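You operate a simulated robot arm through the tools that you are given. There is no shell and no other tool.

Carry out the task below with a simulated robot arm. There is one attempt and no reset: what you move stays moved.

Task
Switch the grey machine off, then swap its empty bobbin for bobbin 59 and close the slide plate.
Fine: the empty one goes into the teal tray.

Only the result counts: the job must be done as asked and must still hold three seconds after the hand-in. Knocking over, shifting, dropping, spilling or breaking anything else fails it.

Robot
A 7-joint arm with a two-finger parallel gripper, fixed in place. Base frame: the origin is at the foot of the arm, x ahead of it, y to its left, z up; the work surface is at about z = 780. Lengths are in mm, angles in degrees, forces in N, time in s.
With the tool pointing down near the work surface it reaches from about 100 to 660 mm from the base axis. Its first joint turns from -66.0 to 66.0 degrees. Payload 1.57 kg.
The tool frame sits at the grasp point between the pads (the TCP): z along the fingers, y along the line on which they close. The tips reach 30 mm beyond it. Largest opening 80 mm; finger width 17, thickness 12; the body of the gripper, 40 by 82 mm, starts 80 mm behind the TCP.
Orientation is that of the tool frame in the base frame, as a unit quaternion [x, y, z, w]. With the fingers straight down and closing along the base's y, the tool's x points along the base's -x, its y along +y and its z along -z.

Tools
- The arm moves only by the tool move_arm. Its argument "moves" is a list that holds one entry, the list of rows, each a list of 7 numbers: the turn, a rotation vector about the tool's x, y, z in degrees, then the shift along the tool's x, y, z in mm, then the gripper command, from -1 (shut) to 1 (fully open), values between in proportion. In form: [[[wx, wy, wz, x, y, z, gripper], ...]]. A call has 1 to 20 rows; each row is the pose to reach, as a shift and turn from the pose commanded when the call began, along the tool's axes at that moment. A row lasts 0.2 s, in which the tool goes at most 50 mm and 8.6 degrees; a call with a longer step from one row to the next is refused whole, and so is a gripper value outside its range. Where a pose cannot be reached the arm comes as near as it can. A force on the tool above 40 N (or 10 N above the force at the start of the call, whichever is more), or a blocked arm, ends the call early, and 0.2 s more pass. Each finger travels about 72 mm/s and halts on what it meets, pressing with about 43 N; the grip force reading is that of the motor and also rises with nothing between the fingers. The clock runs only during rows and for 0.2 s after the last one: add rows that repeat a pose to give the fingers time. It gives the time, the measured TCP pose, the force on the tool (base axes), the opening and the grip force at its end, in the units of the frame above (readings bear some noise), with the torque about the TCP (base axes, N m) and any sound that the robot's microphone picked up.
- Cameras (640 x 400 px; columns grow to the right, rows downward): "scene" is fixed at [58.4, 446.7, 1426.9]; the picture's right is [-0.58, -0.82, 0.00], its down [-0.55, 0.39, -0.74] and it looks along [0.60, -0.43, -0.67] (base axes); focal length 343 px, centre (320, 200). "wrist" rides on the gripper at [72, -7, -122] in the tool frame; the picture's right is [0.09, 1.00, 0.00], its down [-0.84, 0.08, -0.54] and it looks along [-0.54, 0.05, 0.84] (tool axes); focal length 238 px, centre (320, 200). There is no depth. A picture from a camera that has moved, and an enlarged one, comes with that camera's place and axes in the base frame and with its lens. The place of the scene camera against the robot may be out by one fixed shift of up to 25 mm in any direction.
- snapshot(camera): a new picture of that camera. It takes no simulated time.
- zoom(camera, box): a new picture of the part [left, top, right, bottom] of that camera's present view, enlarged. It takes no simulated time.
- hand_in(): hands the job in; it is judged then, once.

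Places have to be worked out from the pictures, the camera data and where the tool is seen. Open the gripper and draw the arm clear of the work before you hand the job in, unless the task says otherwise.

The tools are called after "Request:" as name(argument=value, ...) on one line, values as JSON. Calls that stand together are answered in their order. move_arm: Moves the arm, as the interface text tells. Its arguments: {"type":"object","properties":{"moves":{"type":"array","items":{"type":"array","items":{"type":"array","items":{"type":"number"}}}}},"required":["moves"]} The other tools are called the same way: snapshot (camera) takes a picture; zoom (camera, box) takes an enlarged picture of a part of a camera's view; hand_in () hands the job in.

At the start:

```text
time_s: 0.0
eef_pos: [366.7, 1.0, 1042.2]
tool_rot: [0.0, 1.0, 0.0, 0.0]
wrist_force: [0.0, 0.1, -0.9]
wrist_torque: [-0.04, -0.03, -0.03]
width: 79.9
gripper_force: 0.2
```

scene: 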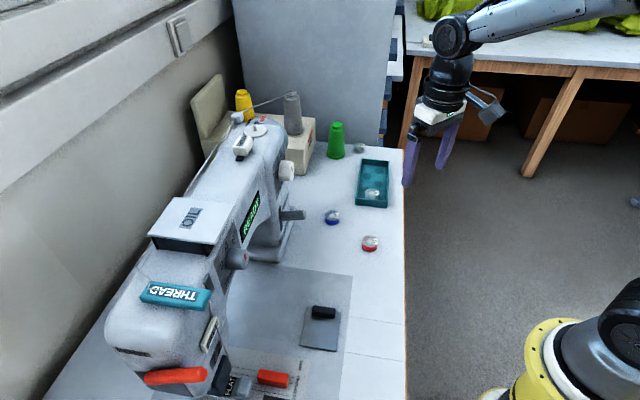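
wrist: 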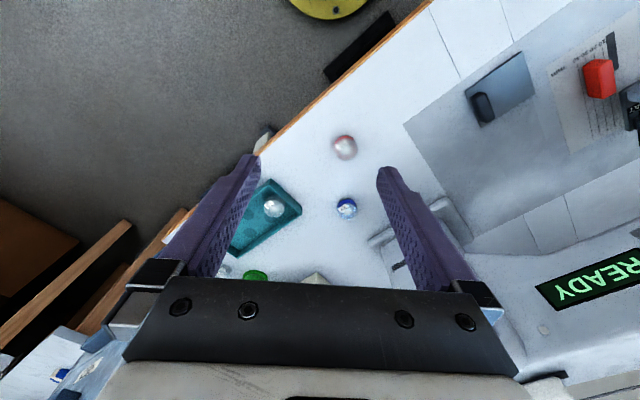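

I'll start by looking closely at the scene: the machine, its switch, the slide plate and the bobbins.

Request:
zoom(camera="scene", box=[80, 240, 400, 400])

Request:
zoom(camera="scene", box=[220, 80, 420, 270])

Request:
zoom(camera="wrist", box=[220, 100, 420, 300])

Request:
zoom(camera="wrist", box=[400, 0, 640, 200])

Request:
zoom(camera="scene", box=[320, 130, 400, 210])

Request:
zoom(camera="scene", box=[310, 190, 400, 270])

Request:
zoom(camera="scene", box=[200, 180, 320, 270])

```text
2.00 times, centred on (240, 320) of scene
camera zoom: at [58.4, 446.7, 1426.9], right [-0.58, -0.82, 0.0], down [-0.55, 0.39, -0.74], along [0.6, -0.43, -0.67], focal length 685 px, centre (480, -40)
```

zoom: 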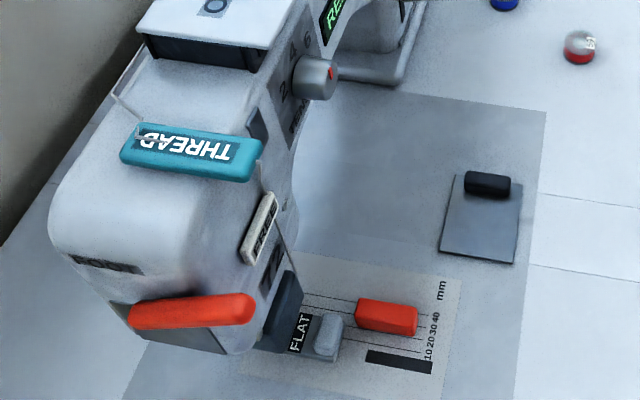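

```text
2.11 times, centred on (320, 175) of scene
camera zoom: at [58.4, 446.7, 1426.9], right [-0.58, -0.82, 0.0], down [-0.55, 0.39, -0.74], along [0.6, -0.43, -0.67], focal length 722 px, centre (320, 253)
```

zoom: 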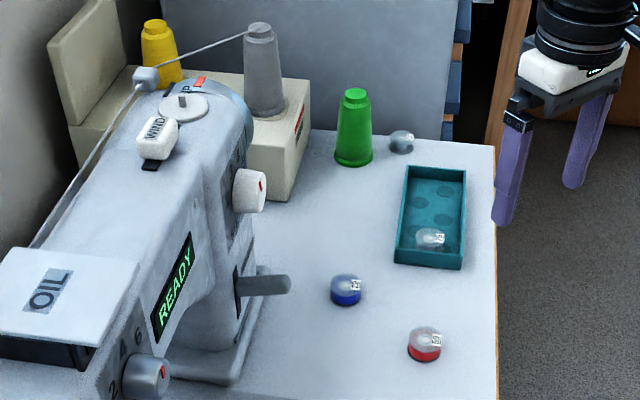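

```text
2.00 times, centred on (320, 200) of wrist
camera zoom: at [296.4, -3.9, 1163.4], right [-0.09, 1.0, 0.0], down [0.84, 0.08, 0.54], along [0.54, 0.05, -0.84], focal length 477 px, centre (320, 200)
```

zoom: 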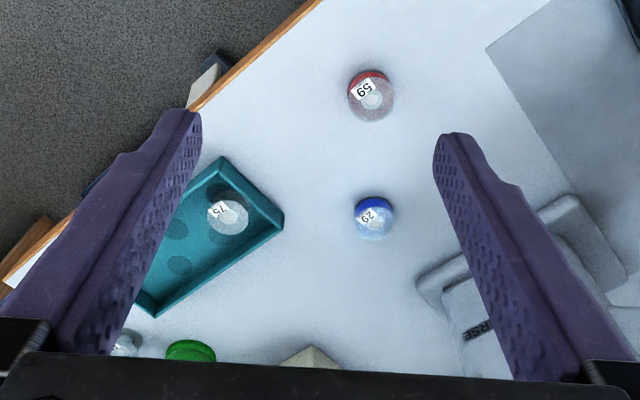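

```text
2.00 times, centred on (520, 100) of wrist
camera zoom: at [296.4, -3.9, 1163.4], right [-0.09, 1.0, 0.0], down [0.84, 0.08, 0.54], along [0.54, 0.05, -0.84], focal length 477 px, centre (-80, 400)
```

zoom: 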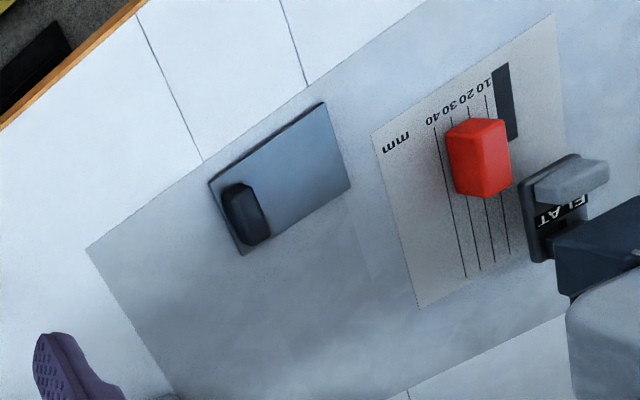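

```text
5.00 times, centred on (360, 170) of scene
camera zoom: at [58.4, 446.7, 1426.9], right [-0.58, -0.82, 0.0], down [-0.55, 0.39, -0.74], along [0.6, -0.43, -0.67], focal length 1714 px, centre (120, 350)
```

zoom: 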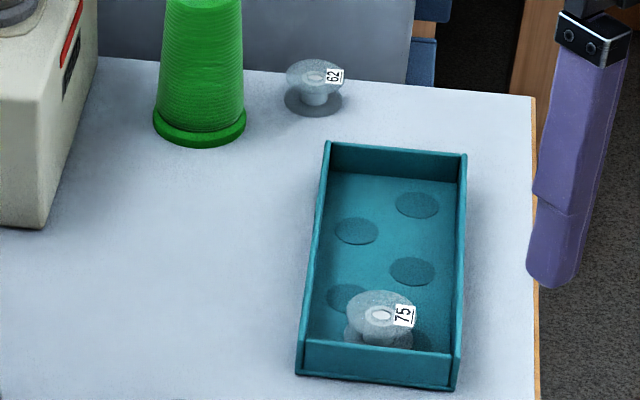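

```text
5.00 times, centred on (355, 230) of scene
camera zoom: at [58.4, 446.7, 1426.9], right [-0.58, -0.82, 0.0], down [-0.55, 0.39, -0.74], along [0.6, -0.43, -0.67], focal length 1714 px, centre (145, 50)
```

zoom: 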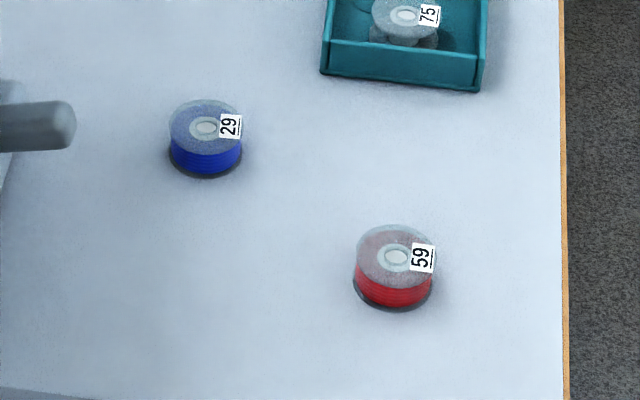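

```text
4.44 times, centred on (260, 225) of scene
camera zoom: at [58.4, 446.7, 1426.9], right [-0.58, -0.82, 0.0], down [-0.55, 0.39, -0.74], along [0.6, -0.43, -0.67], focal length 1523 px, centre (587, 89)
```

zoom: 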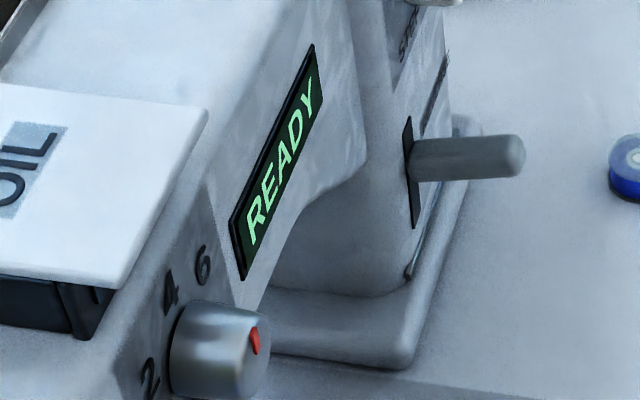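

The scene shows the grey machine with READY lit; I still need to identify the power switch. I'll zoom further on the machine details.

Request:
zoom(camera="scene", box=[180, 70, 330, 200])

Request:
zoom(camera="scene", box=[190, 290, 300, 400])

Request:
zoom(camera="scene", box=[100, 270, 240, 400])

Request:
zoom(camera="wrist", box=[400, 180, 640, 400])

Request:
zoom(camera="scene", box=[220, 190, 300, 270])

Request:
zoom(camera="scene", box=[140, 0, 240, 70])

```text
3.08 times, centred on (255, 135) of scene
camera zoom: at [58.4, 446.7, 1426.9], right [-0.58, -0.82, 0.0], down [-0.55, 0.39, -0.74], along [0.6, -0.43, -0.67], focal length 1054 px, centre (520, 400)
```

zoom: 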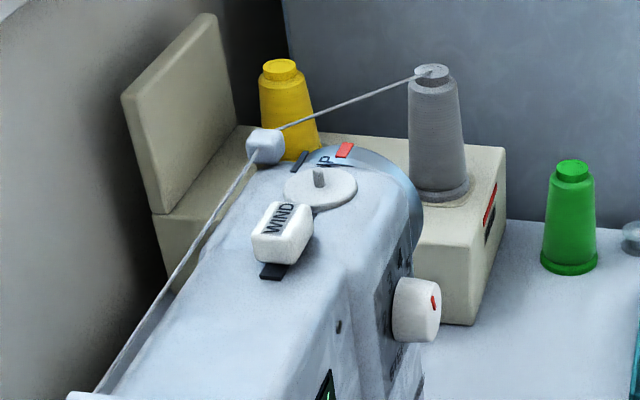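

```text
3.64 times, centred on (245, 345) of scene
camera zoom: at [58.4, 446.7, 1426.9], right [-0.58, -0.82, 0.0], down [-0.55, 0.39, -0.74], along [0.6, -0.43, -0.67], focal length 1246 px, centre (593, -327)
```

zoom: 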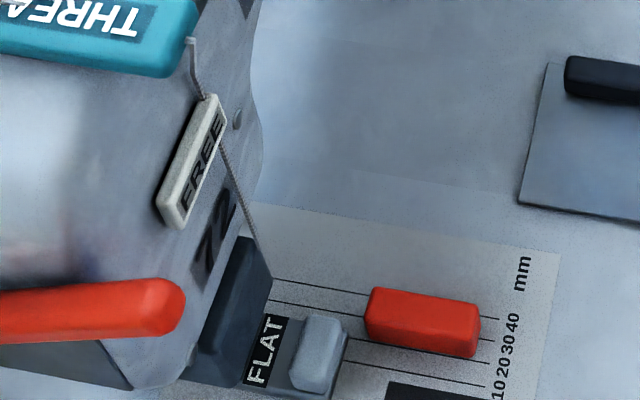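

```text
3.08 times, centred on (170, 335) of scene
camera zoom: at [58.4, 446.7, 1426.9], right [-0.58, -0.82, 0.0], down [-0.55, 0.39, -0.74], along [0.6, -0.43, -0.67], focal length 1054 px, centre (782, -215)
```

zoom: 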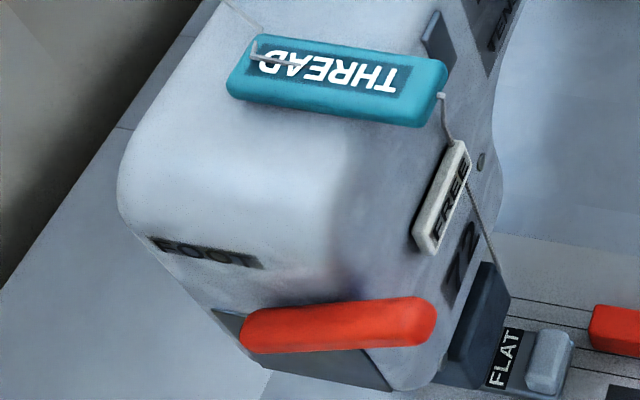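

```text
1.82 times, centred on (520, 290) of wrist
camera zoom: at [296.4, -3.9, 1163.4], right [-0.09, 1.0, 0.0], down [0.84, 0.08, 0.54], along [0.54, 0.05, -0.84], focal length 433 px, centre (-44, 36)
```

zoom: 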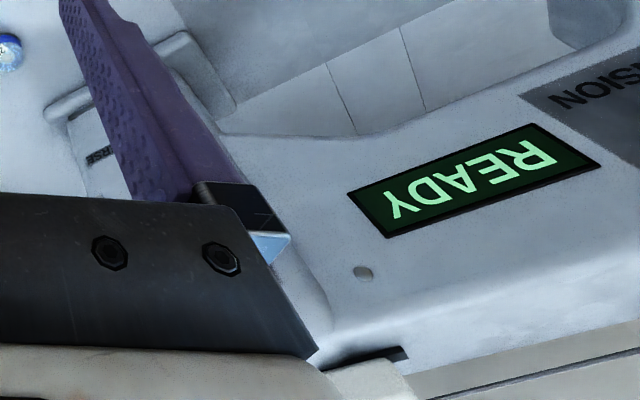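

```text
5.00 times, centred on (260, 230) of scene
camera zoom: at [58.4, 446.7, 1426.9], right [-0.58, -0.82, 0.0], down [-0.55, 0.39, -0.74], along [0.6, -0.43, -0.67], focal length 1714 px, centre (620, 50)
```

zoom: 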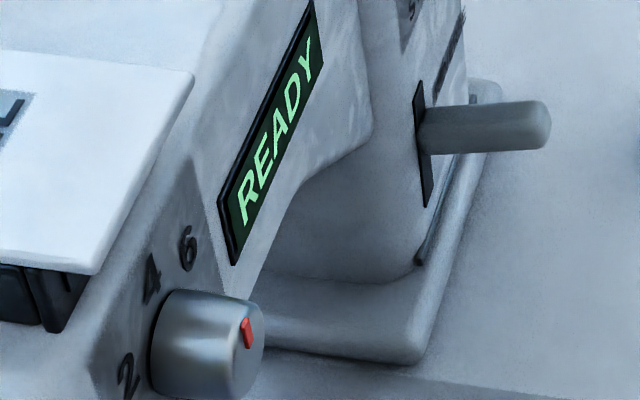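

```text
5.71 times, centred on (190, 35) of scene
camera zoom: at [58.4, 446.7, 1426.9], right [-0.58, -0.82, 0.0], down [-0.55, 0.39, -0.74], along [0.6, -0.43, -0.67], focal length 1958 px, centre (1063, 1143)
```

zoom: 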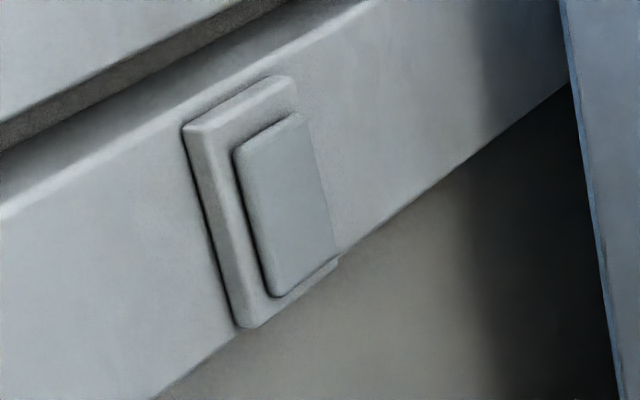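

The scene and wrist views put bobbin 59 near (430, 49), the slide-plate knob near (350, 250), the tray near (600, -110), and the machine runs diagonally from (613, 160) to (350, 480). I'll move to the right-hand side to look at the column end for the switch.

Request:
move_arm(moves=[[[0, 0, -7.5, -14, -15, -5, 1], [0, 0, -15, -28, -30, -10, 1], [0, 0, -22.5, -42, -45, -15, 1], [0, 0, -30, -56, -60, -20, 1], [0, 0, -37.5, -70, -75, -25, 1], [0, 0, -45, -85, -90, -30, 1], [0, 0, -52, -100, -105, -34, 1], [0, 0, -60, -113, -121, -38, 1]]])

Request:
snapshot(camera="wrist")

```text
time_s: 1.8
eef_pos: [481.7, -118.9, 1078.0]
tool_rot: [-0.501, 0.865, 0.0, 0.0]
wrist_force: [-0.1, 0.2, 0.2]
wrist_torque: [0.02, 0.04, -0.01]
width: 80.1
gripper_force: 0.0
```

```text
taken
camera wrist: at [452.0, -183.4, 1200.7], right [-0.91, 0.42, 0.0], down [0.35, 0.76, 0.54], along [0.22, 0.49, -0.84], focal length 238 px, centre (320, 200)
```

wrist: 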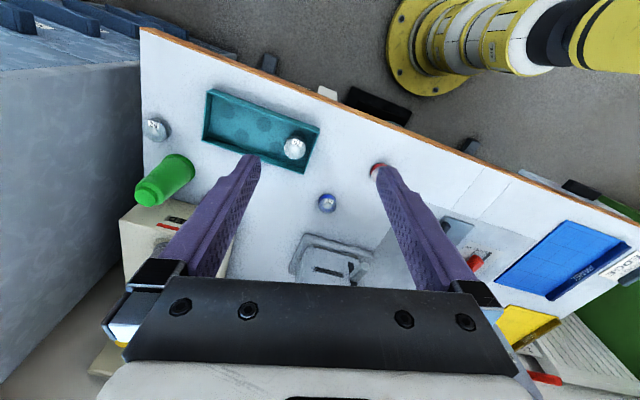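

There are some fittings along the table's front edge that could be switch boxes; I'll zoom in on those.

Request:
zoom(camera="wrist", box=[240, 40, 500, 180])

Request:
zoom(camera="wrist", box=[440, 140, 640, 400])

Request:
zoom(camera="wrist", box=[100, 80, 340, 300])

Request:
zoom(camera="wrist", box=[280, 130, 520, 290])

```text
2.46 times, centred on (370, 110) of wrist
camera zoom: at [452.0, -183.4, 1200.7], right [-0.91, 0.42, 0.0], down [0.35, 0.76, 0.54], along [0.22, 0.49, -0.84], focal length 587 px, centre (197, 422)
```

zoom: 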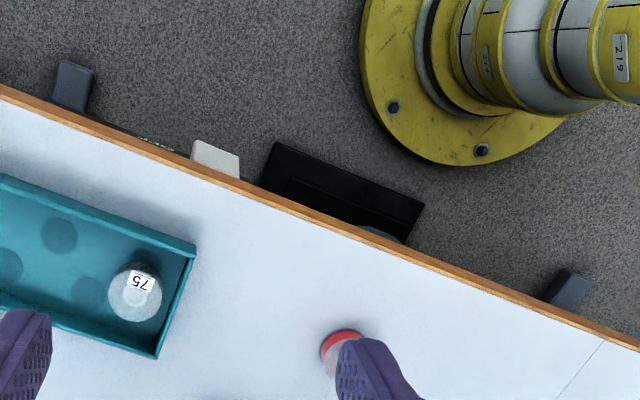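

```text
1.54 times, centred on (540, 270) of wrist
camera zoom: at [452.0, -183.4, 1200.7], right [-0.91, 0.42, 0.0], down [0.35, 0.76, 0.54], along [0.22, 0.49, -0.84], focal length 367 px, centre (-18, 92)
```

zoom: 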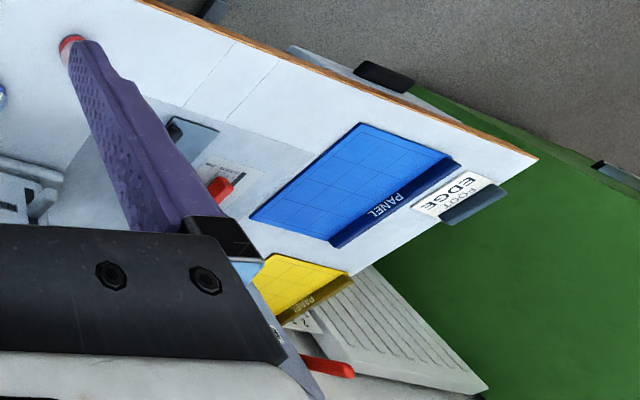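

```text
1.82 times, centred on (220, 190) of wrist
camera zoom: at [452.0, -183.4, 1200.7], right [-0.91, 0.42, 0.0], down [0.35, 0.76, 0.54], along [0.22, 0.49, -0.84], focal length 433 px, centre (502, 218)
```

zoom: 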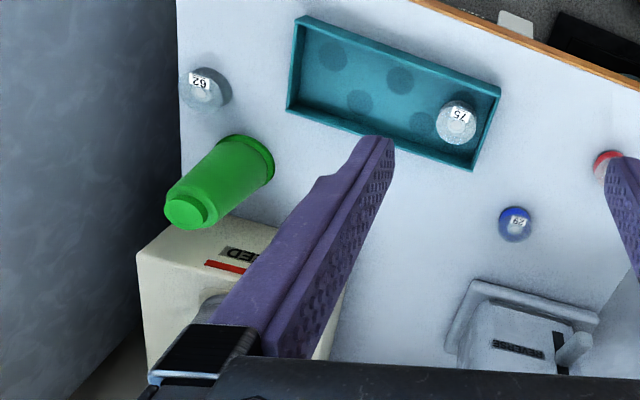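

```text
2.50 times, centred on (400, 210) of wrist
camera zoom: at [452.0, -183.4, 1200.7], right [-0.91, 0.42, 0.0], down [0.35, 0.76, 0.54], along [0.22, 0.49, -0.84], focal length 596 px, centre (120, 175)
```

zoom: 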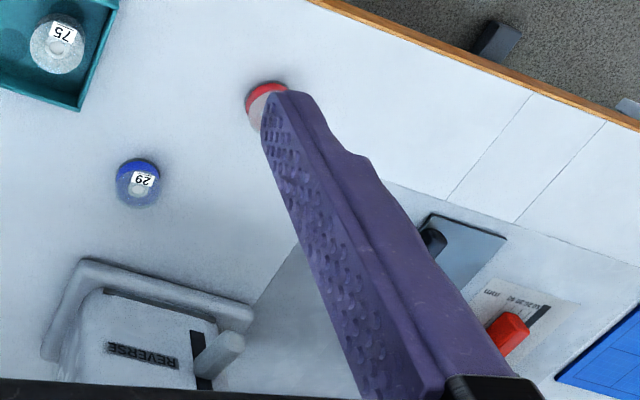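

A pale box is visible just under the front table edge near (467, -115), a likely under-table switch. I'll lower the arm in front of the edge for a better view of it.

Request:
move_arm(moves=[[[0, 0, 8, 14, 17, 30, 1], [0, 0, 16, 29, 34, 70, 1], [0, 0, 24, 43, 51, 110, 1], [0, 0, 32, 58, 68, 150, 1], [0, 0, 40, 72, 85, 190, 1]]])

Request:
move_arm(moves=[[[0, -8, 0, 0, 0, 0, 1], [0, -16, 0, 0, 0, 0, 1], [0, -24, 0, 0, 0, 0, 1]]])

Request:
snapshot(camera="wrist")

Request:
snapshot(camera="scene")

```text
time_s: 3.0
eef_pos: [371.3, -139.0, 889.8]
tool_rot: [-0.172, 0.985, 0.001, 0.001]
wrist_force: [-0.6, 0.5, -0.1]
wrist_torque: [-0.02, -0.04, -0.03]
width: 79.8
gripper_force: 0.0
```

```text
time_s: 3.8
eef_pos: [371.2, -139.6, 889.1]
tool_rot: [-0.169, 0.963, 0.035, 0.205]
wrist_force: [-0.1, 0.1, 0.3]
wrist_torque: [-0.03, 0.02, 0.03]
width: 80.0
gripper_force: 0.1
```

```text
taken
camera wrist: at [265.5, -184.2, 971.3], right [-0.42, 0.91, -0.04], down [0.48, 0.26, 0.84], along [0.77, 0.33, -0.55], focal length 238 px, centre (320, 200)
```

wrist: 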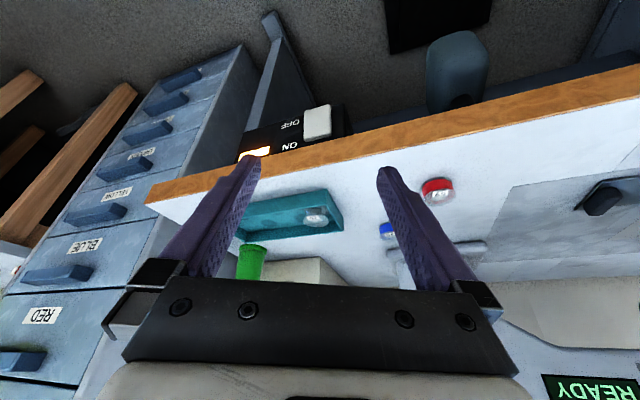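

```text
taken
```

scene: 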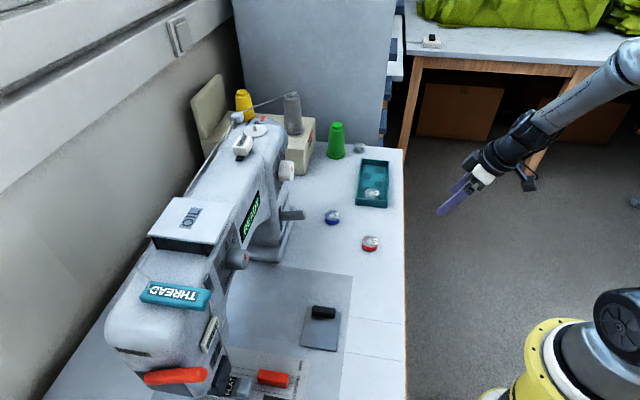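

The switch box is there under the front edge, with ON/OFF labels and a lit lamp. I'll zoom in on it.

Request:
zoom(camera="wrist", box=[220, 80, 370, 180])

Request:
zoom(camera="wrist", box=[370, 140, 640, 300])

```text
4.00 times, centred on (295, 130) of wrist
camera zoom: at [265.5, -184.2, 971.3], right [-0.42, 0.91, -0.04], down [0.48, 0.26, 0.84], along [0.77, 0.33, -0.55], focal length 953 px, centre (420, 480)
```

zoom: 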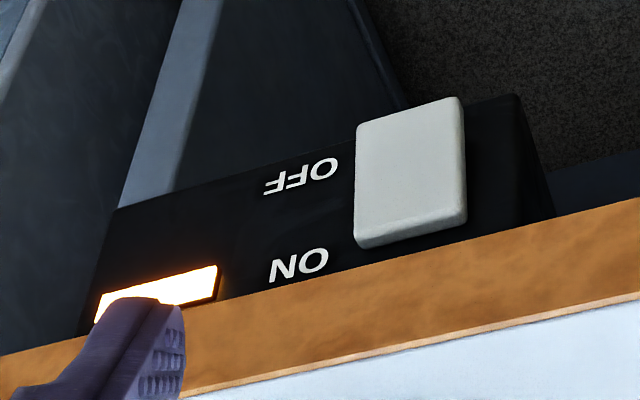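

```text
2.37 times, centred on (505, 220) of wrist
camera zoom: at [265.5, -184.2, 971.3], right [-0.42, 0.91, -0.04], down [0.48, 0.26, 0.84], along [0.77, 0.33, -0.55], focal length 565 px, centre (-118, 153)
```

zoom: 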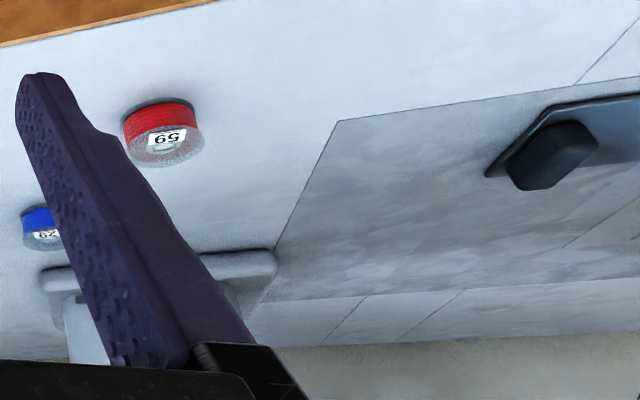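

The rocker is around (468, -107, 700), with OFF as the lower end; the lamp is on. I'll turn to face the panel squarely and drop lower for a level view of the rocker.

Request:
move_arm(moves=[[[-2.8, 0, -6.2, 0, 0, 0, 1], [-5.5, 0, -12.4, 0, 0, 0, 1], [-8.3, 0, -18.5, 0, 0, 0, 1], [-11, 0, -24.7, 0, 0, 0, 1]]])

Request:
move_arm(moves=[[[0, -6.5, 0, 9.7, -12, 35, 1], [0, -13, 0, 19.4, -24, 70, 1], [0, -19.5, 0, 29, -36, 105, 1], [0, -26, 0, 38.8, -48, 140, 1]]])

Request:
snapshot(camera="wrist")

```text
time_s: 4.8
eef_pos: [371.2, -139.4, 888.9]
tool_rot: [-0.392, 0.896, 0.084, 0.191]
wrist_force: [0.8, -0.3, -0.2]
wrist_torque: [0.02, -0.03, 0.0]
width: 80.1
gripper_force: 0.0
```

```text
time_s: 5.8
eef_pos: [421.4, -156.2, 746.0]
tool_rot: [-0.361, 0.831, 0.168, 0.388]
wrist_force: [0.0, -0.7, -0.1]
wrist_torque: [-0.01, 0.03, 0.01]
width: 80.2
gripper_force: 0.0
```

```text
taken
camera wrist: at [331.5, -261.8, 769.0], right [-0.77, 0.64, -0.07], down [0.02, 0.14, 0.99], along [0.64, 0.76, -0.12], focal length 238 px, centre (320, 200)
```

wrist: 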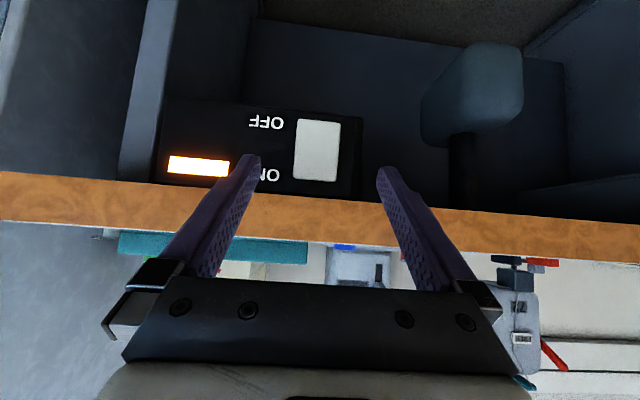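

Request:
zoom(camera="wrist", box=[150, 80, 390, 220])

Request:
zoom(camera="wrist", box=[270, 100, 370, 200])

```text
2.67 times, centred on (270, 150) of wrist
camera zoom: at [331.5, -261.8, 769.0], right [-0.77, 0.64, -0.07], down [0.02, 0.14, 0.99], along [0.64, 0.76, -0.12], focal length 636 px, centre (453, 333)
```

zoom: 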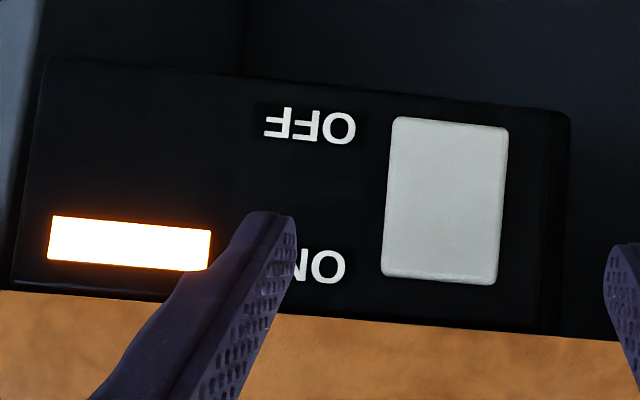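

```text
4.00 times, centred on (320, 150) of wrist
camera zoom: at [331.5, -261.8, 769.0], right [-0.77, 0.64, -0.07], down [0.02, 0.14, 0.99], along [0.64, 0.76, -0.12], focal length 953 px, centre (320, 400)
```

zoom: 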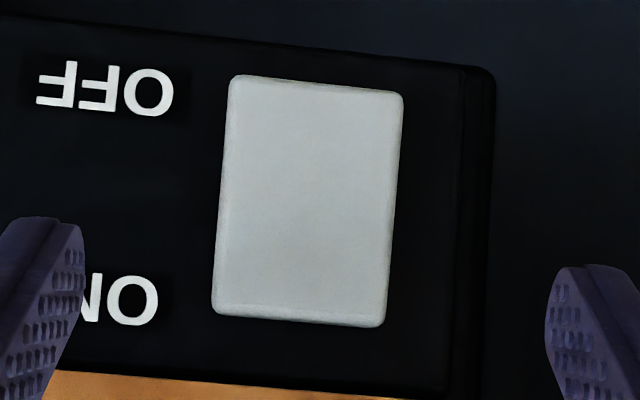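

The rocker's OFF half (lower) is at about (470, -107, 683). I'll close the gripper and line the closed tips up in front of it.

Request:
move_arm(moves=[[[0, 0, 0, 14, -1, 22, -1], [0, 0, 0, 28.7, -2, 43.6, -1], [0, 0, 0, 28.7, -2, 43.6, -1], [0, 0, 0, 28.7, -2, 43.6, -1]]])

Request:
snapshot(camera="wrist")

```text
time_s: 6.8
eef_pos: [432.0, -146.1, 695.1]
tool_rot: [-0.361, 0.831, 0.168, 0.387]
wrist_force: [0.0, 0.0, 0.4]
wrist_torque: [0.0, -0.02, -0.03]
width: 0.0
gripper_force: 21.1
```

```text
taken
camera wrist: at [343.3, -252.3, 719.6], right [-0.77, 0.64, -0.07], down [0.03, 0.14, 0.99], along [0.64, 0.76, -0.13], focal length 238 px, centre (320, 200)
```

wrist: 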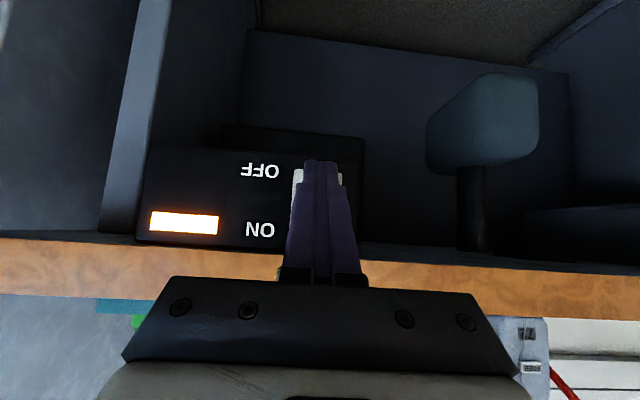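

The closed tips line up with the lower half of the rocker. I'll press forward slowly along the panel normal.

Request:
move_arm(moves=[[[0, 0, 0, -3.2, 0, 3.8, -1], [0, 0, 0, -6.4, 0, 7.7, -1], [0, 0, 0, -9.6, 0, 11.5, -1], [0, 0, 0, -11.6, 0, 13.8, -1], [0, 0, 0, -13.5, 0, 16.1, -1], [0, 0, 0, -15.4, 0, 18.4, -1]]])

Request:
zoom(camera="wrist", box=[130, 100, 430, 300])

```text
time_s: 8.2
eef_pos: [449.2, -127.6, 696.6]
tool_rot: [-0.362, 0.831, 0.169, 0.387]
wrist_force: [0.0, -0.7, 0.2]
wrist_torque: [0.03, -0.02, 0.01]
width: 0.3
gripper_force: 21.8
```

```text
2.00 times, centred on (280, 200) of wrist
camera zoom: at [359.4, -234.2, 719.2], right [-0.77, 0.64, -0.07], down [0.03, 0.14, 0.99], along [0.64, 0.76, -0.13], focal length 477 px, centre (400, 200)
```

zoom: 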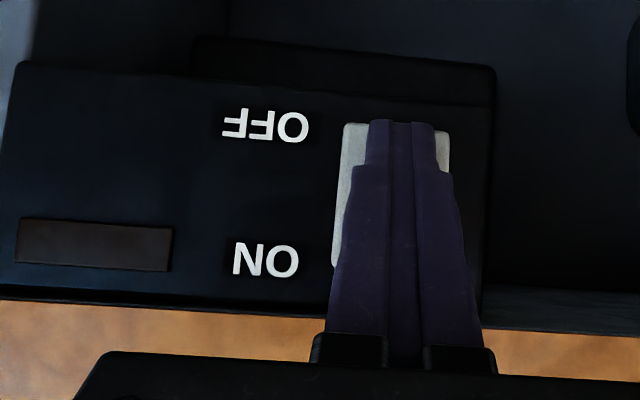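

The lamp went dark, so the machine is off. I'll back away and rise.

Request:
move_arm(moves=[[[0, 0, 0, 13, 0, -15, -1], [0, 0, 0, 32, 0, -38, -1], [0, 0, 0, 51, 0, -61, -1], [0, 0, 0, 15, 0, -92, -1], [0, 0, 0, -20, 0, -121, -1], [0, 0, 0, -56, 0, -151, -1], [0, 0, 0, -92, 0, -181, -1], [0, 0, 0, -127, 0, -211, -1]]])

Request:
snapshot(camera="scene")

Request:
snapshot(camera="wrist")

```text
time_s: 10.0
eef_pos: [394.6, -186.8, 927.5]
tool_rot: [-0.361, 0.831, 0.169, 0.388]
wrist_force: [-0.5, 0.0, -0.6]
wrist_torque: [-0.03, -0.02, -0.01]
width: 0.1
gripper_force: 21.3
```

```text
taken
```

scene: 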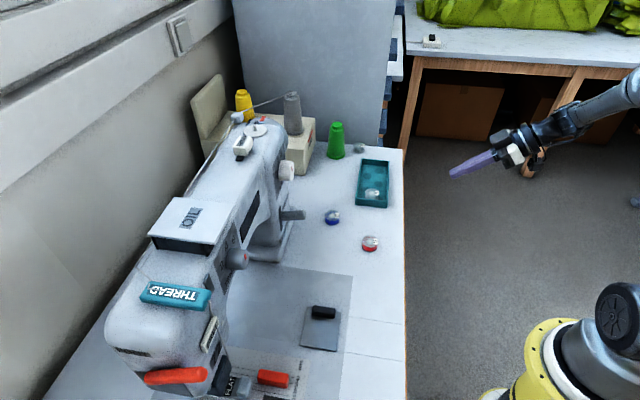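

```text
taken
camera wrist: at [305.0, -292.4, 951.1], right [-0.77, 0.63, -0.07], down [0.03, 0.14, 0.99], along [0.64, 0.76, -0.13], focal length 238 px, centre (320, 200)
```

wrist: 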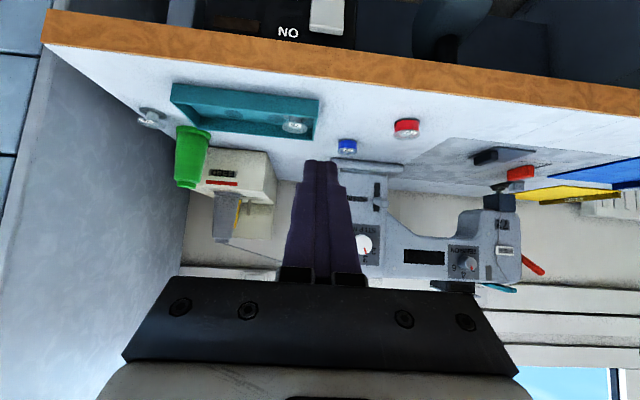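

READY is now dark. Next I'll straighten the tool to point down and fly over to above the slide plate for a close look, opening the gripper on the way.

Request:
move_arm(moves=[[[0, 7.2, 0, -6.5, 0, -5.5, -1], [0, 14.3, 0, -13, 0, -11, -1], [0, 21.5, 0, -19.5, 0, -16.5, -1], [0, 28.6, 0, -26, 0, -22, -1], [0, 35.8, 0, -32.5, 0, -27.5, -1], [0, 43, 0, -39, 0, -33, -1], [0, 50, 0, -46, 0, -38.6, -1]]])

Request:
move_arm(moves=[[[0, 0, 0, -22, 36, 7, 0], [0, 0, 0, -44, 73, 14, 1], [0, 0, 0, -67, 110, 21, 1], [0, 0, 0, -89, 147, 28, 1], [0, 0, 0, -111, 184, 36, 1], [0, 0, 0, -134, 221, 44, 1], [0, 0, 0, -156, 258, 52, 1], [0, 0, 0, -178, 295, 60, 1], [0, 0, 0, -201, 331, 67, 1]]])

Request:
snapshot(camera="wrist")

Request:
snapshot(camera="scene")

```text
time_s: 11.6
eef_pos: [395.2, -186.7, 988.3]
tool_rot: [-0.398, 0.917, -0.001, -0.001]
wrist_force: [1.2, -0.7, -0.4]
wrist_torque: [0.01, 0.02, 0.0]
width: 0.0
gripper_force: 21.0
```

```text
time_s: 13.6
eef_pos: [289.3, 186.3, 921.9]
tool_rot: [-0.399, 0.917, 0.0, 0.0]
wrist_force: [0.4, -0.8, -0.4]
wrist_torque: [0.03, -0.01, 0.0]
width: 79.9
gripper_force: 0.0
```

```text
taken
camera wrist: at [245.7, 129.5, 1044.5], right [-0.79, 0.61, 0.0], down [0.51, 0.66, 0.54], along [0.33, 0.43, -0.84], focal length 238 px, centre (320, 200)
```

wrist: 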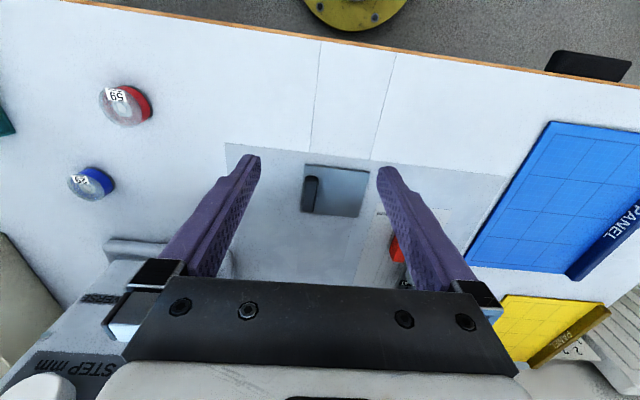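

```text
taken
```

scene: 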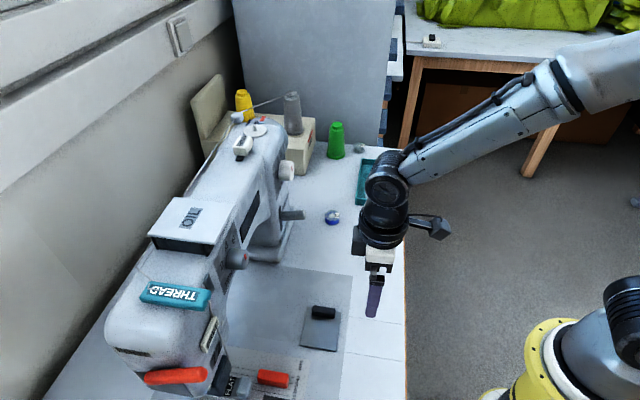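

Request:
zoom(camera="wrist", box=[220, 120, 480, 290])

Request:
zoom(camera="wrist", box=[285, 145, 385, 225])

Request:
zoom(camera="wrist", box=[50, 60, 200, 220])

```text
2.35 times, centred on (350, 205) of wrist
camera zoom: at [245.7, 129.5, 1044.5], right [-0.79, 0.61, 0.0], down [0.51, 0.66, 0.54], along [0.33, 0.43, -0.84], focal length 561 px, centre (249, 188)
```

zoom: 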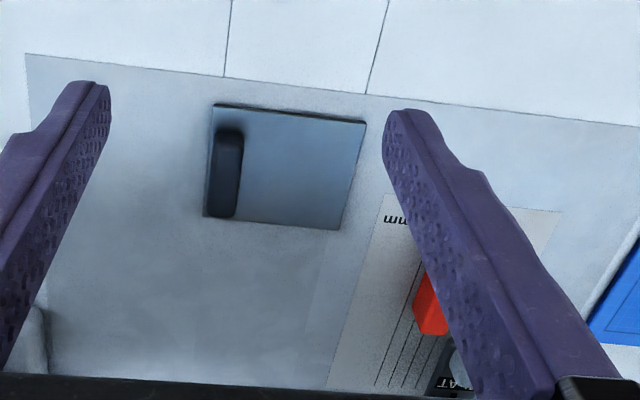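

```text
5.00 times, centred on (335, 185) of wrist
camera zoom: at [245.7, 129.5, 1044.5], right [-0.79, 0.61, 0.0], down [0.51, 0.66, 0.54], along [0.33, 0.43, -0.84], focal length 1192 px, centre (245, 275)
```

zoom: 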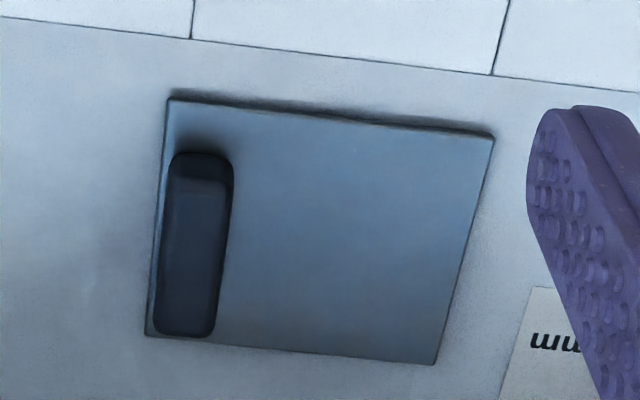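

```text
2.50 times, centred on (125, 140) of wrist
camera zoom: at [245.7, 129.5, 1044.5], right [-0.79, 0.61, 0.0], down [0.51, 0.66, 0.54], along [0.33, 0.43, -0.84], focal length 596 px, centre (808, 350)
```

zoom: 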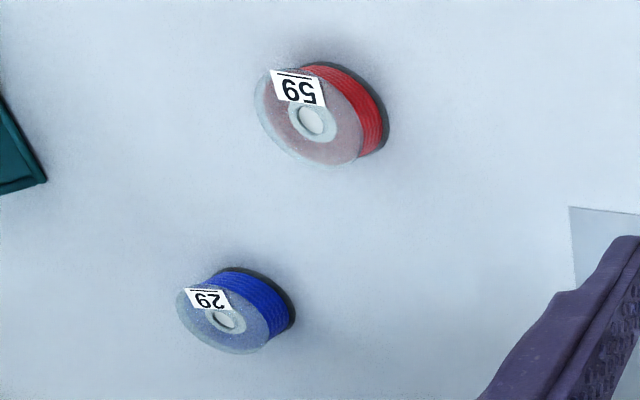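

The slide plate is shut: corners work out around (333,213), (276,269), (382,263), (325,318), with the knob bar at about (350, 245), parallel to the plate's right edge. I'll come in above the knob, aligned at ~45°, for a close look before grasping.

Request:
move_arm(moves=[[[0, 0, 0.8, -42, -2, 20, 1], [0, 0, 1.6, -84.3, -4.3, 47, 1], [0, 0, 1.6, -84.3, -4.3, 47, 1]]])

Request:
snapshot(camera="wrist")

Request:
zoom(camera="scene", box=[240, 220, 420, 400])

```text
refused: row 2 steps farther than a row can; nothing moved
```

```text
taken
camera wrist: at [245.7, 129.5, 1044.5], right [-0.79, 0.61, 0.0], down [0.51, 0.66, 0.54], along [0.33, 0.43, -0.84], focal length 238 px, centre (320, 200)
```

wrist: 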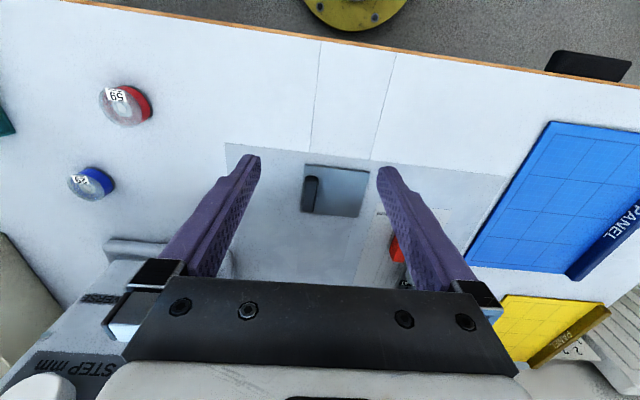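

```text
2.22 times, centred on (330, 310) of scene
camera zoom: at [58.4, 446.7, 1426.9], right [-0.58, -0.82, 0.0], down [-0.55, 0.39, -0.74], along [0.6, -0.43, -0.67], focal length 762 px, centre (298, -44)
```

zoom: 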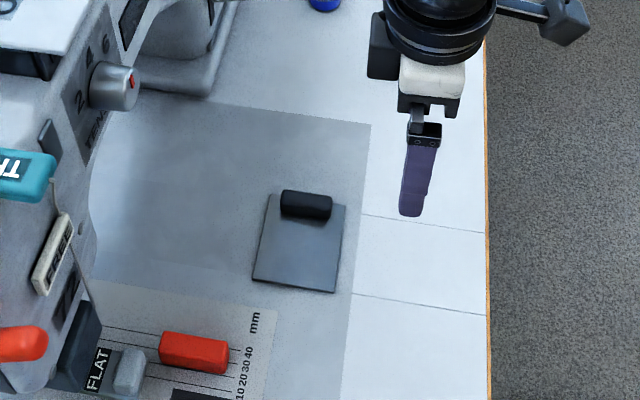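

That was one row short; I'll repeat the move in smaller steps.

Request:
move_arm(moves=[[[0, 0, 0.8, -30, -2, 16, 1], [0, 0, 1.6, -60, -3, 32, 1], [0, 0, 1.6, -84.3, -4.3, 47, 1], [0, 0, 1.6, -84.3, -4.3, 47, 1]]])

Request:
snapshot(camera="wrist")

Request:
zoom(camera="scene", box=[240, 220, 420, 400])

```text
time_s: 14.6
eef_pos: [350.5, 244.9, 875.5]
tool_rot: [-0.386, 0.923, 0.0, 0.001]
wrist_force: [0.7, 0.1, 0.7]
wrist_torque: [0.01, -0.02, -0.02]
width: 79.8
gripper_force: 0.0
```

```text
taken
camera wrist: at [305.6, 190.0, 997.6], right [-0.77, 0.63, 0.0], down [0.53, 0.65, 0.54], along [0.34, 0.42, -0.84], focal length 238 px, centre (320, 200)
```

wrist: 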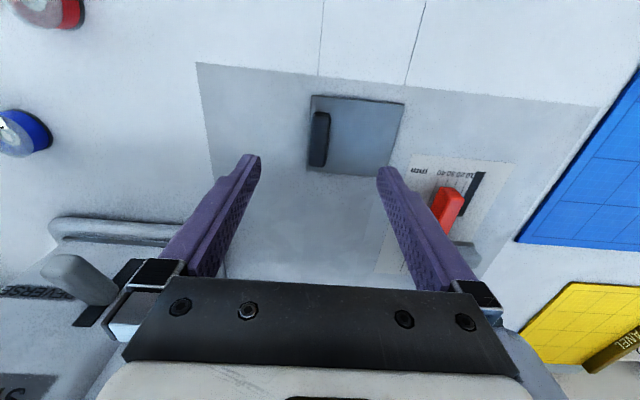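

```text
2.22 times, centred on (330, 310) of scene
camera zoom: at [58.4, 446.7, 1426.9], right [-0.58, -0.82, 0.0], down [-0.55, 0.39, -0.74], along [0.6, -0.43, -0.67], focal length 762 px, centre (298, -44)
```

zoom: 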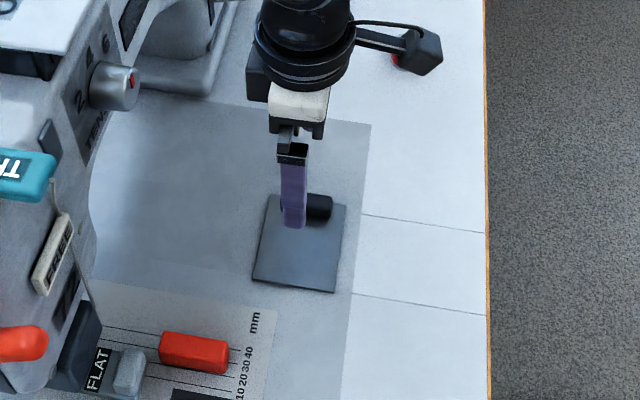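

The knob sits right under the TCP. I'll zoom to judge its height and orientation before descending.

Request:
zoom(camera="wrist", box=[270, 80, 430, 190])

```text
3.64 times, centred on (350, 135) of wrist
camera zoom: at [305.6, 190.0, 997.6], right [-0.77, 0.63, 0.0], down [0.53, 0.65, 0.54], along [0.34, 0.42, -0.84], focal length 867 px, centre (211, 436)
```

zoom: 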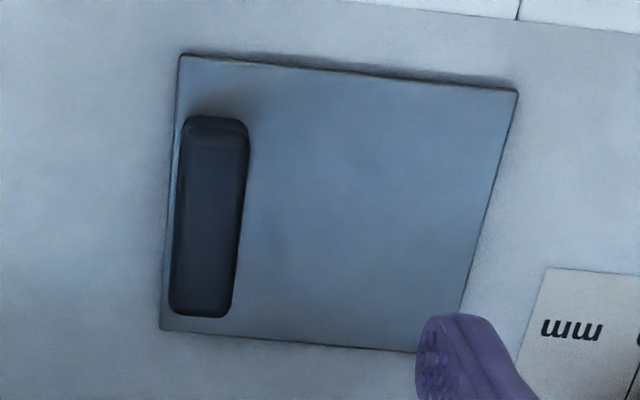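

The knob bar is ~14 mm wide and ~12 mm tall, centred under the tool. I'll descend so the tips straddle it, stopping just above the plate.

Request:
move_arm(moves=[[[0, 0, 0, 0, -1, 25, 1], [0, 0, 0, 0, -1, 45, 1], [0, 0, 0, 0, -1, 54, 1], [0, 0, 0, 0, -1, 57, 1]]])

Request:
snapshot(camera="wrist")

Request:
zoom(camera="scene", box=[260, 260, 380, 360])

```text
time_s: 15.6
eef_pos: [350.9, 244.3, 818.1]
tool_rot: [-0.386, 0.923, 0.001, 0.0]
wrist_force: [-0.5, -0.4, -0.1]
wrist_torque: [-0.02, -0.01, 0.01]
width: 79.9
gripper_force: 0.0
```

```text
taken
camera wrist: at [305.6, 188.7, 940.0], right [-0.77, 0.63, 0.0], down [0.53, 0.65, 0.54], along [0.34, 0.42, -0.84], focal length 238 px, centre (320, 200)
```

wrist: 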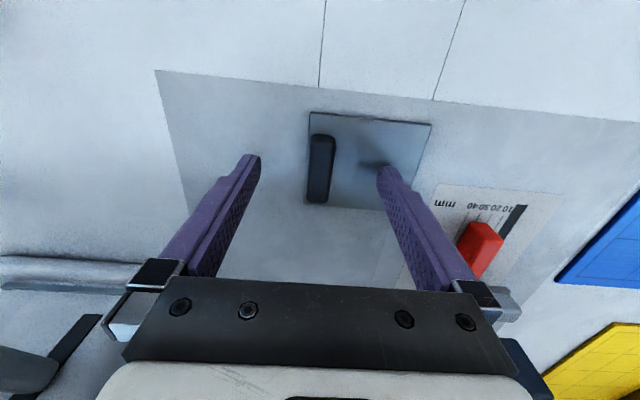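

```text
4.00 times, centred on (320, 310) of scene
camera zoom: at [58.4, 446.7, 1426.9], right [-0.58, -0.82, 0.0], down [-0.55, 0.39, -0.74], along [0.6, -0.43, -0.67], focal length 1371 px, centre (320, -240)
```

zoom: 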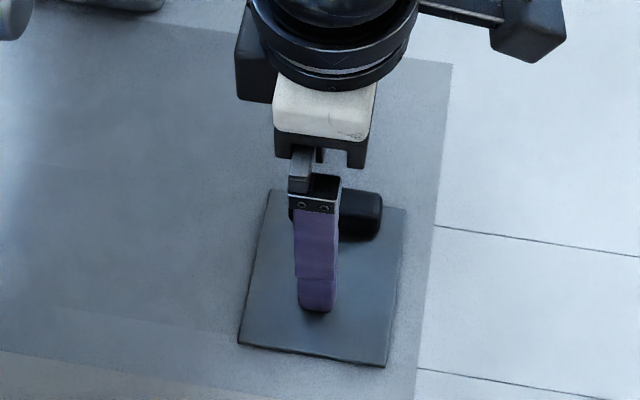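

The tips straddle the knob, just above the plate. Closing the gripper on the knob.

Request:
move_arm(moves=[[[0, 0, 0, 0, 0, 0, 0], [0, 0, 0, 0, 0, 0, -0.6], [0, 0, 0, 0, 0, 0, -1], [0, 0, 0, 0, 0, 0, -1], [0, 0, 0, 0, 0, 0, -1]]])

Request:
snapshot(camera="wrist")

```text
time_s: 16.8
eef_pos: [351.1, 243.0, 817.9]
tool_rot: [-0.386, 0.923, 0.0, 0.0]
wrist_force: [1.4, -1.0, -1.4]
wrist_torque: [-0.01, -0.11, -0.15]
width: 15.2
gripper_force: 31.5
```

```text
taken
camera wrist: at [305.5, 188.6, 940.1], right [-0.77, 0.63, 0.0], down [0.53, 0.65, 0.54], along [0.34, 0.42, -0.84], focal length 238 px, centre (320, 200)
```

wrist: 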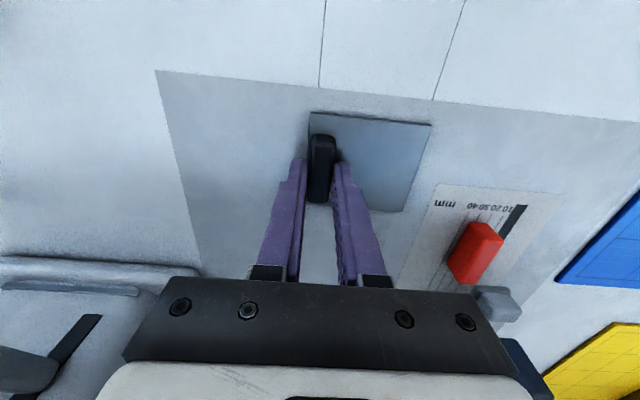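

The knob is held (15.2 mm). I'll slide the plate to the right (tool -y), first a short test.

Request:
move_arm(moves=[[[0, 0, 0, 0, -4, 0, -1], [0, 0, 0, 0, -8, 0, -1], [0, 0, 0, 0, -12, 0, -1]]])

Request:
zoom(camera="wrist", box=[240, 80, 480, 230])

```text
time_s: 17.6
eef_pos: [358.5, 235.6, 817.5]
tool_rot: [-0.386, 0.923, -0.001, 0.0]
wrist_force: [-1.7, -1.3, 5.8]
wrist_torque: [0.07, -0.06, -0.19]
width: 15.5
gripper_force: 31.4
```

```text
2.67 times, centred on (360, 155) of wrist
camera zoom: at [313.8, 180.2, 940.1], right [-0.77, 0.63, 0.0], down [0.53, 0.65, 0.54], along [0.34, 0.42, -0.84], focal length 636 px, centre (213, 320)
```

zoom: 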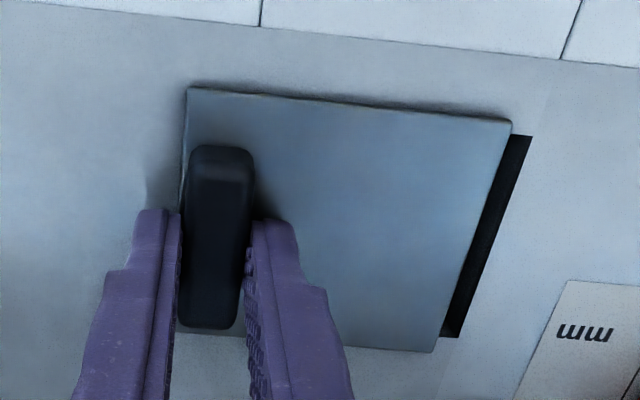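

The plate slides and a dark opening is appearing. I'll continue sliding it to the right.

Request:
move_arm(moves=[[[0, 0, 0, 0, -6, 0, -1], [0, 0, 0, 0, -12, 0, -1], [0, 0, 0, 0, -18, 0, -1], [0, 0, 0, 0, -24, 0, -1], [0, 0, 0, 0, -30, 0, -1], [0, 0, 0, 0, -36, 0, -1], [0, 0, 0, 0, -42, 0, -1], [0, 0, 0, 0, -48, 0, -1]]])

Request:
snapshot(camera="wrist")

Request:
zoom(camera="scene", box=[240, 240, 400, 390])

```text
time_s: 19.4
eef_pos: [394.1, 200.6, 818.1]
tool_rot: [-0.386, 0.923, 0.0, 0.0]
wrist_force: [-2.9, -2.5, 13.1]
wrist_torque: [-0.08, 0.14, -0.22]
width: 15.6
gripper_force: 31.0
```

```text
taken
camera wrist: at [348.1, 145.9, 940.0], right [-0.77, 0.63, 0.0], down [0.53, 0.65, 0.54], along [0.34, 0.42, -0.84], focal length 238 px, centre (320, 200)
```

wrist: 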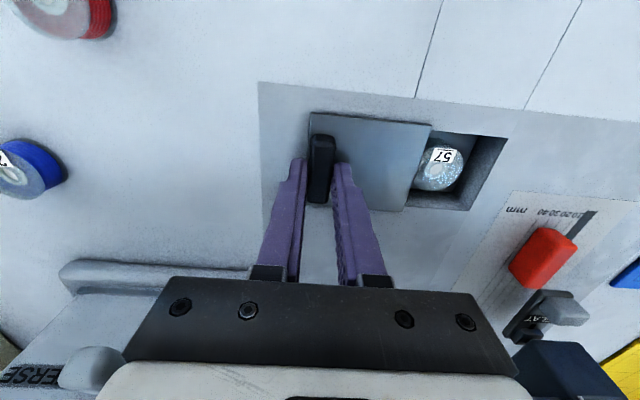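

```text
2.67 times, centred on (320, 315) of scene
camera zoom: at [58.1, 446.6, 1426.9], right [-0.58, -0.82, 0.0], down [-0.55, 0.39, -0.74], along [0.6, -0.43, -0.67], focal length 914 px, centre (320, -107)
```

zoom: 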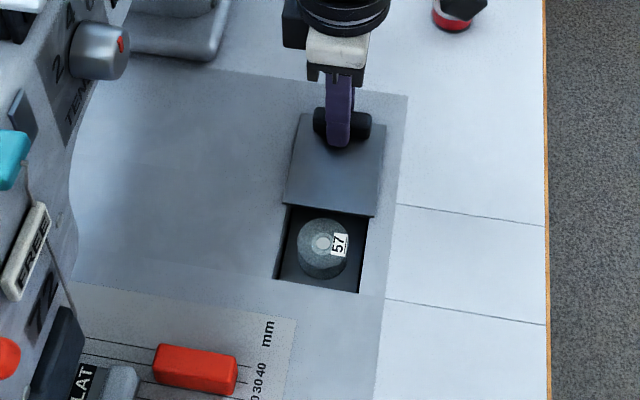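

The empty bobbin (57) is now visible in the pocket. I'll slide the plate a little further to expose the whole pocket.

Request:
move_arm(moves=[[[0, 0, 0, 0, -5, 0, -1], [0, 0, 0, 0, -10, 0, -1], [0, 0, 0, 0, -15, 0, -1]]])

Request:
snapshot(camera="wrist")

Request:
zoom(camera="wrist", box=[380, 100, 560, 240])

```text
time_s: 20.2
eef_pos: [403.6, 191.1, 817.7]
tool_rot: [-0.386, 0.923, 0.0, 0.0]
wrist_force: [-5.1, -4.8, 16.9]
wrist_torque: [0.21, -0.19, -0.16]
width: 15.5
gripper_force: 31.3
```

```text
taken
camera wrist: at [358.7, 135.3, 940.0], right [-0.77, 0.63, 0.0], down [0.53, 0.65, 0.54], along [0.34, 0.42, -0.84], focal length 238 px, centre (320, 200)
```

wrist: 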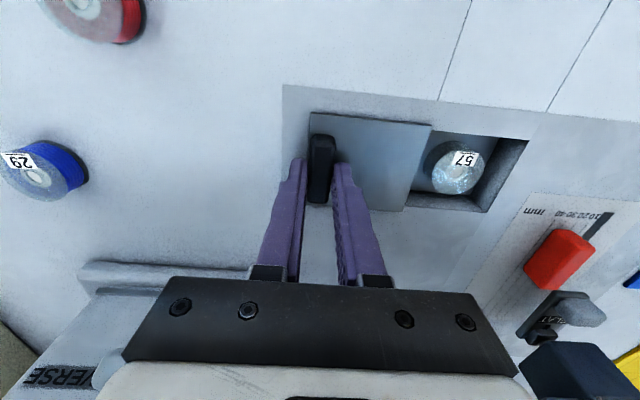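

```text
2.86 times, centred on (470, 170) of wrist
camera zoom: at [358.7, 135.3, 940.0], right [-0.77, 0.63, 0.0], down [0.53, 0.65, 0.54], along [0.34, 0.42, -0.84], focal length 681 px, centre (-109, 286)
```

zoom: 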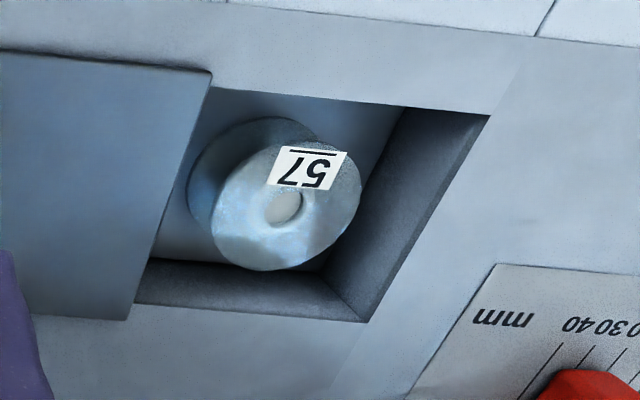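

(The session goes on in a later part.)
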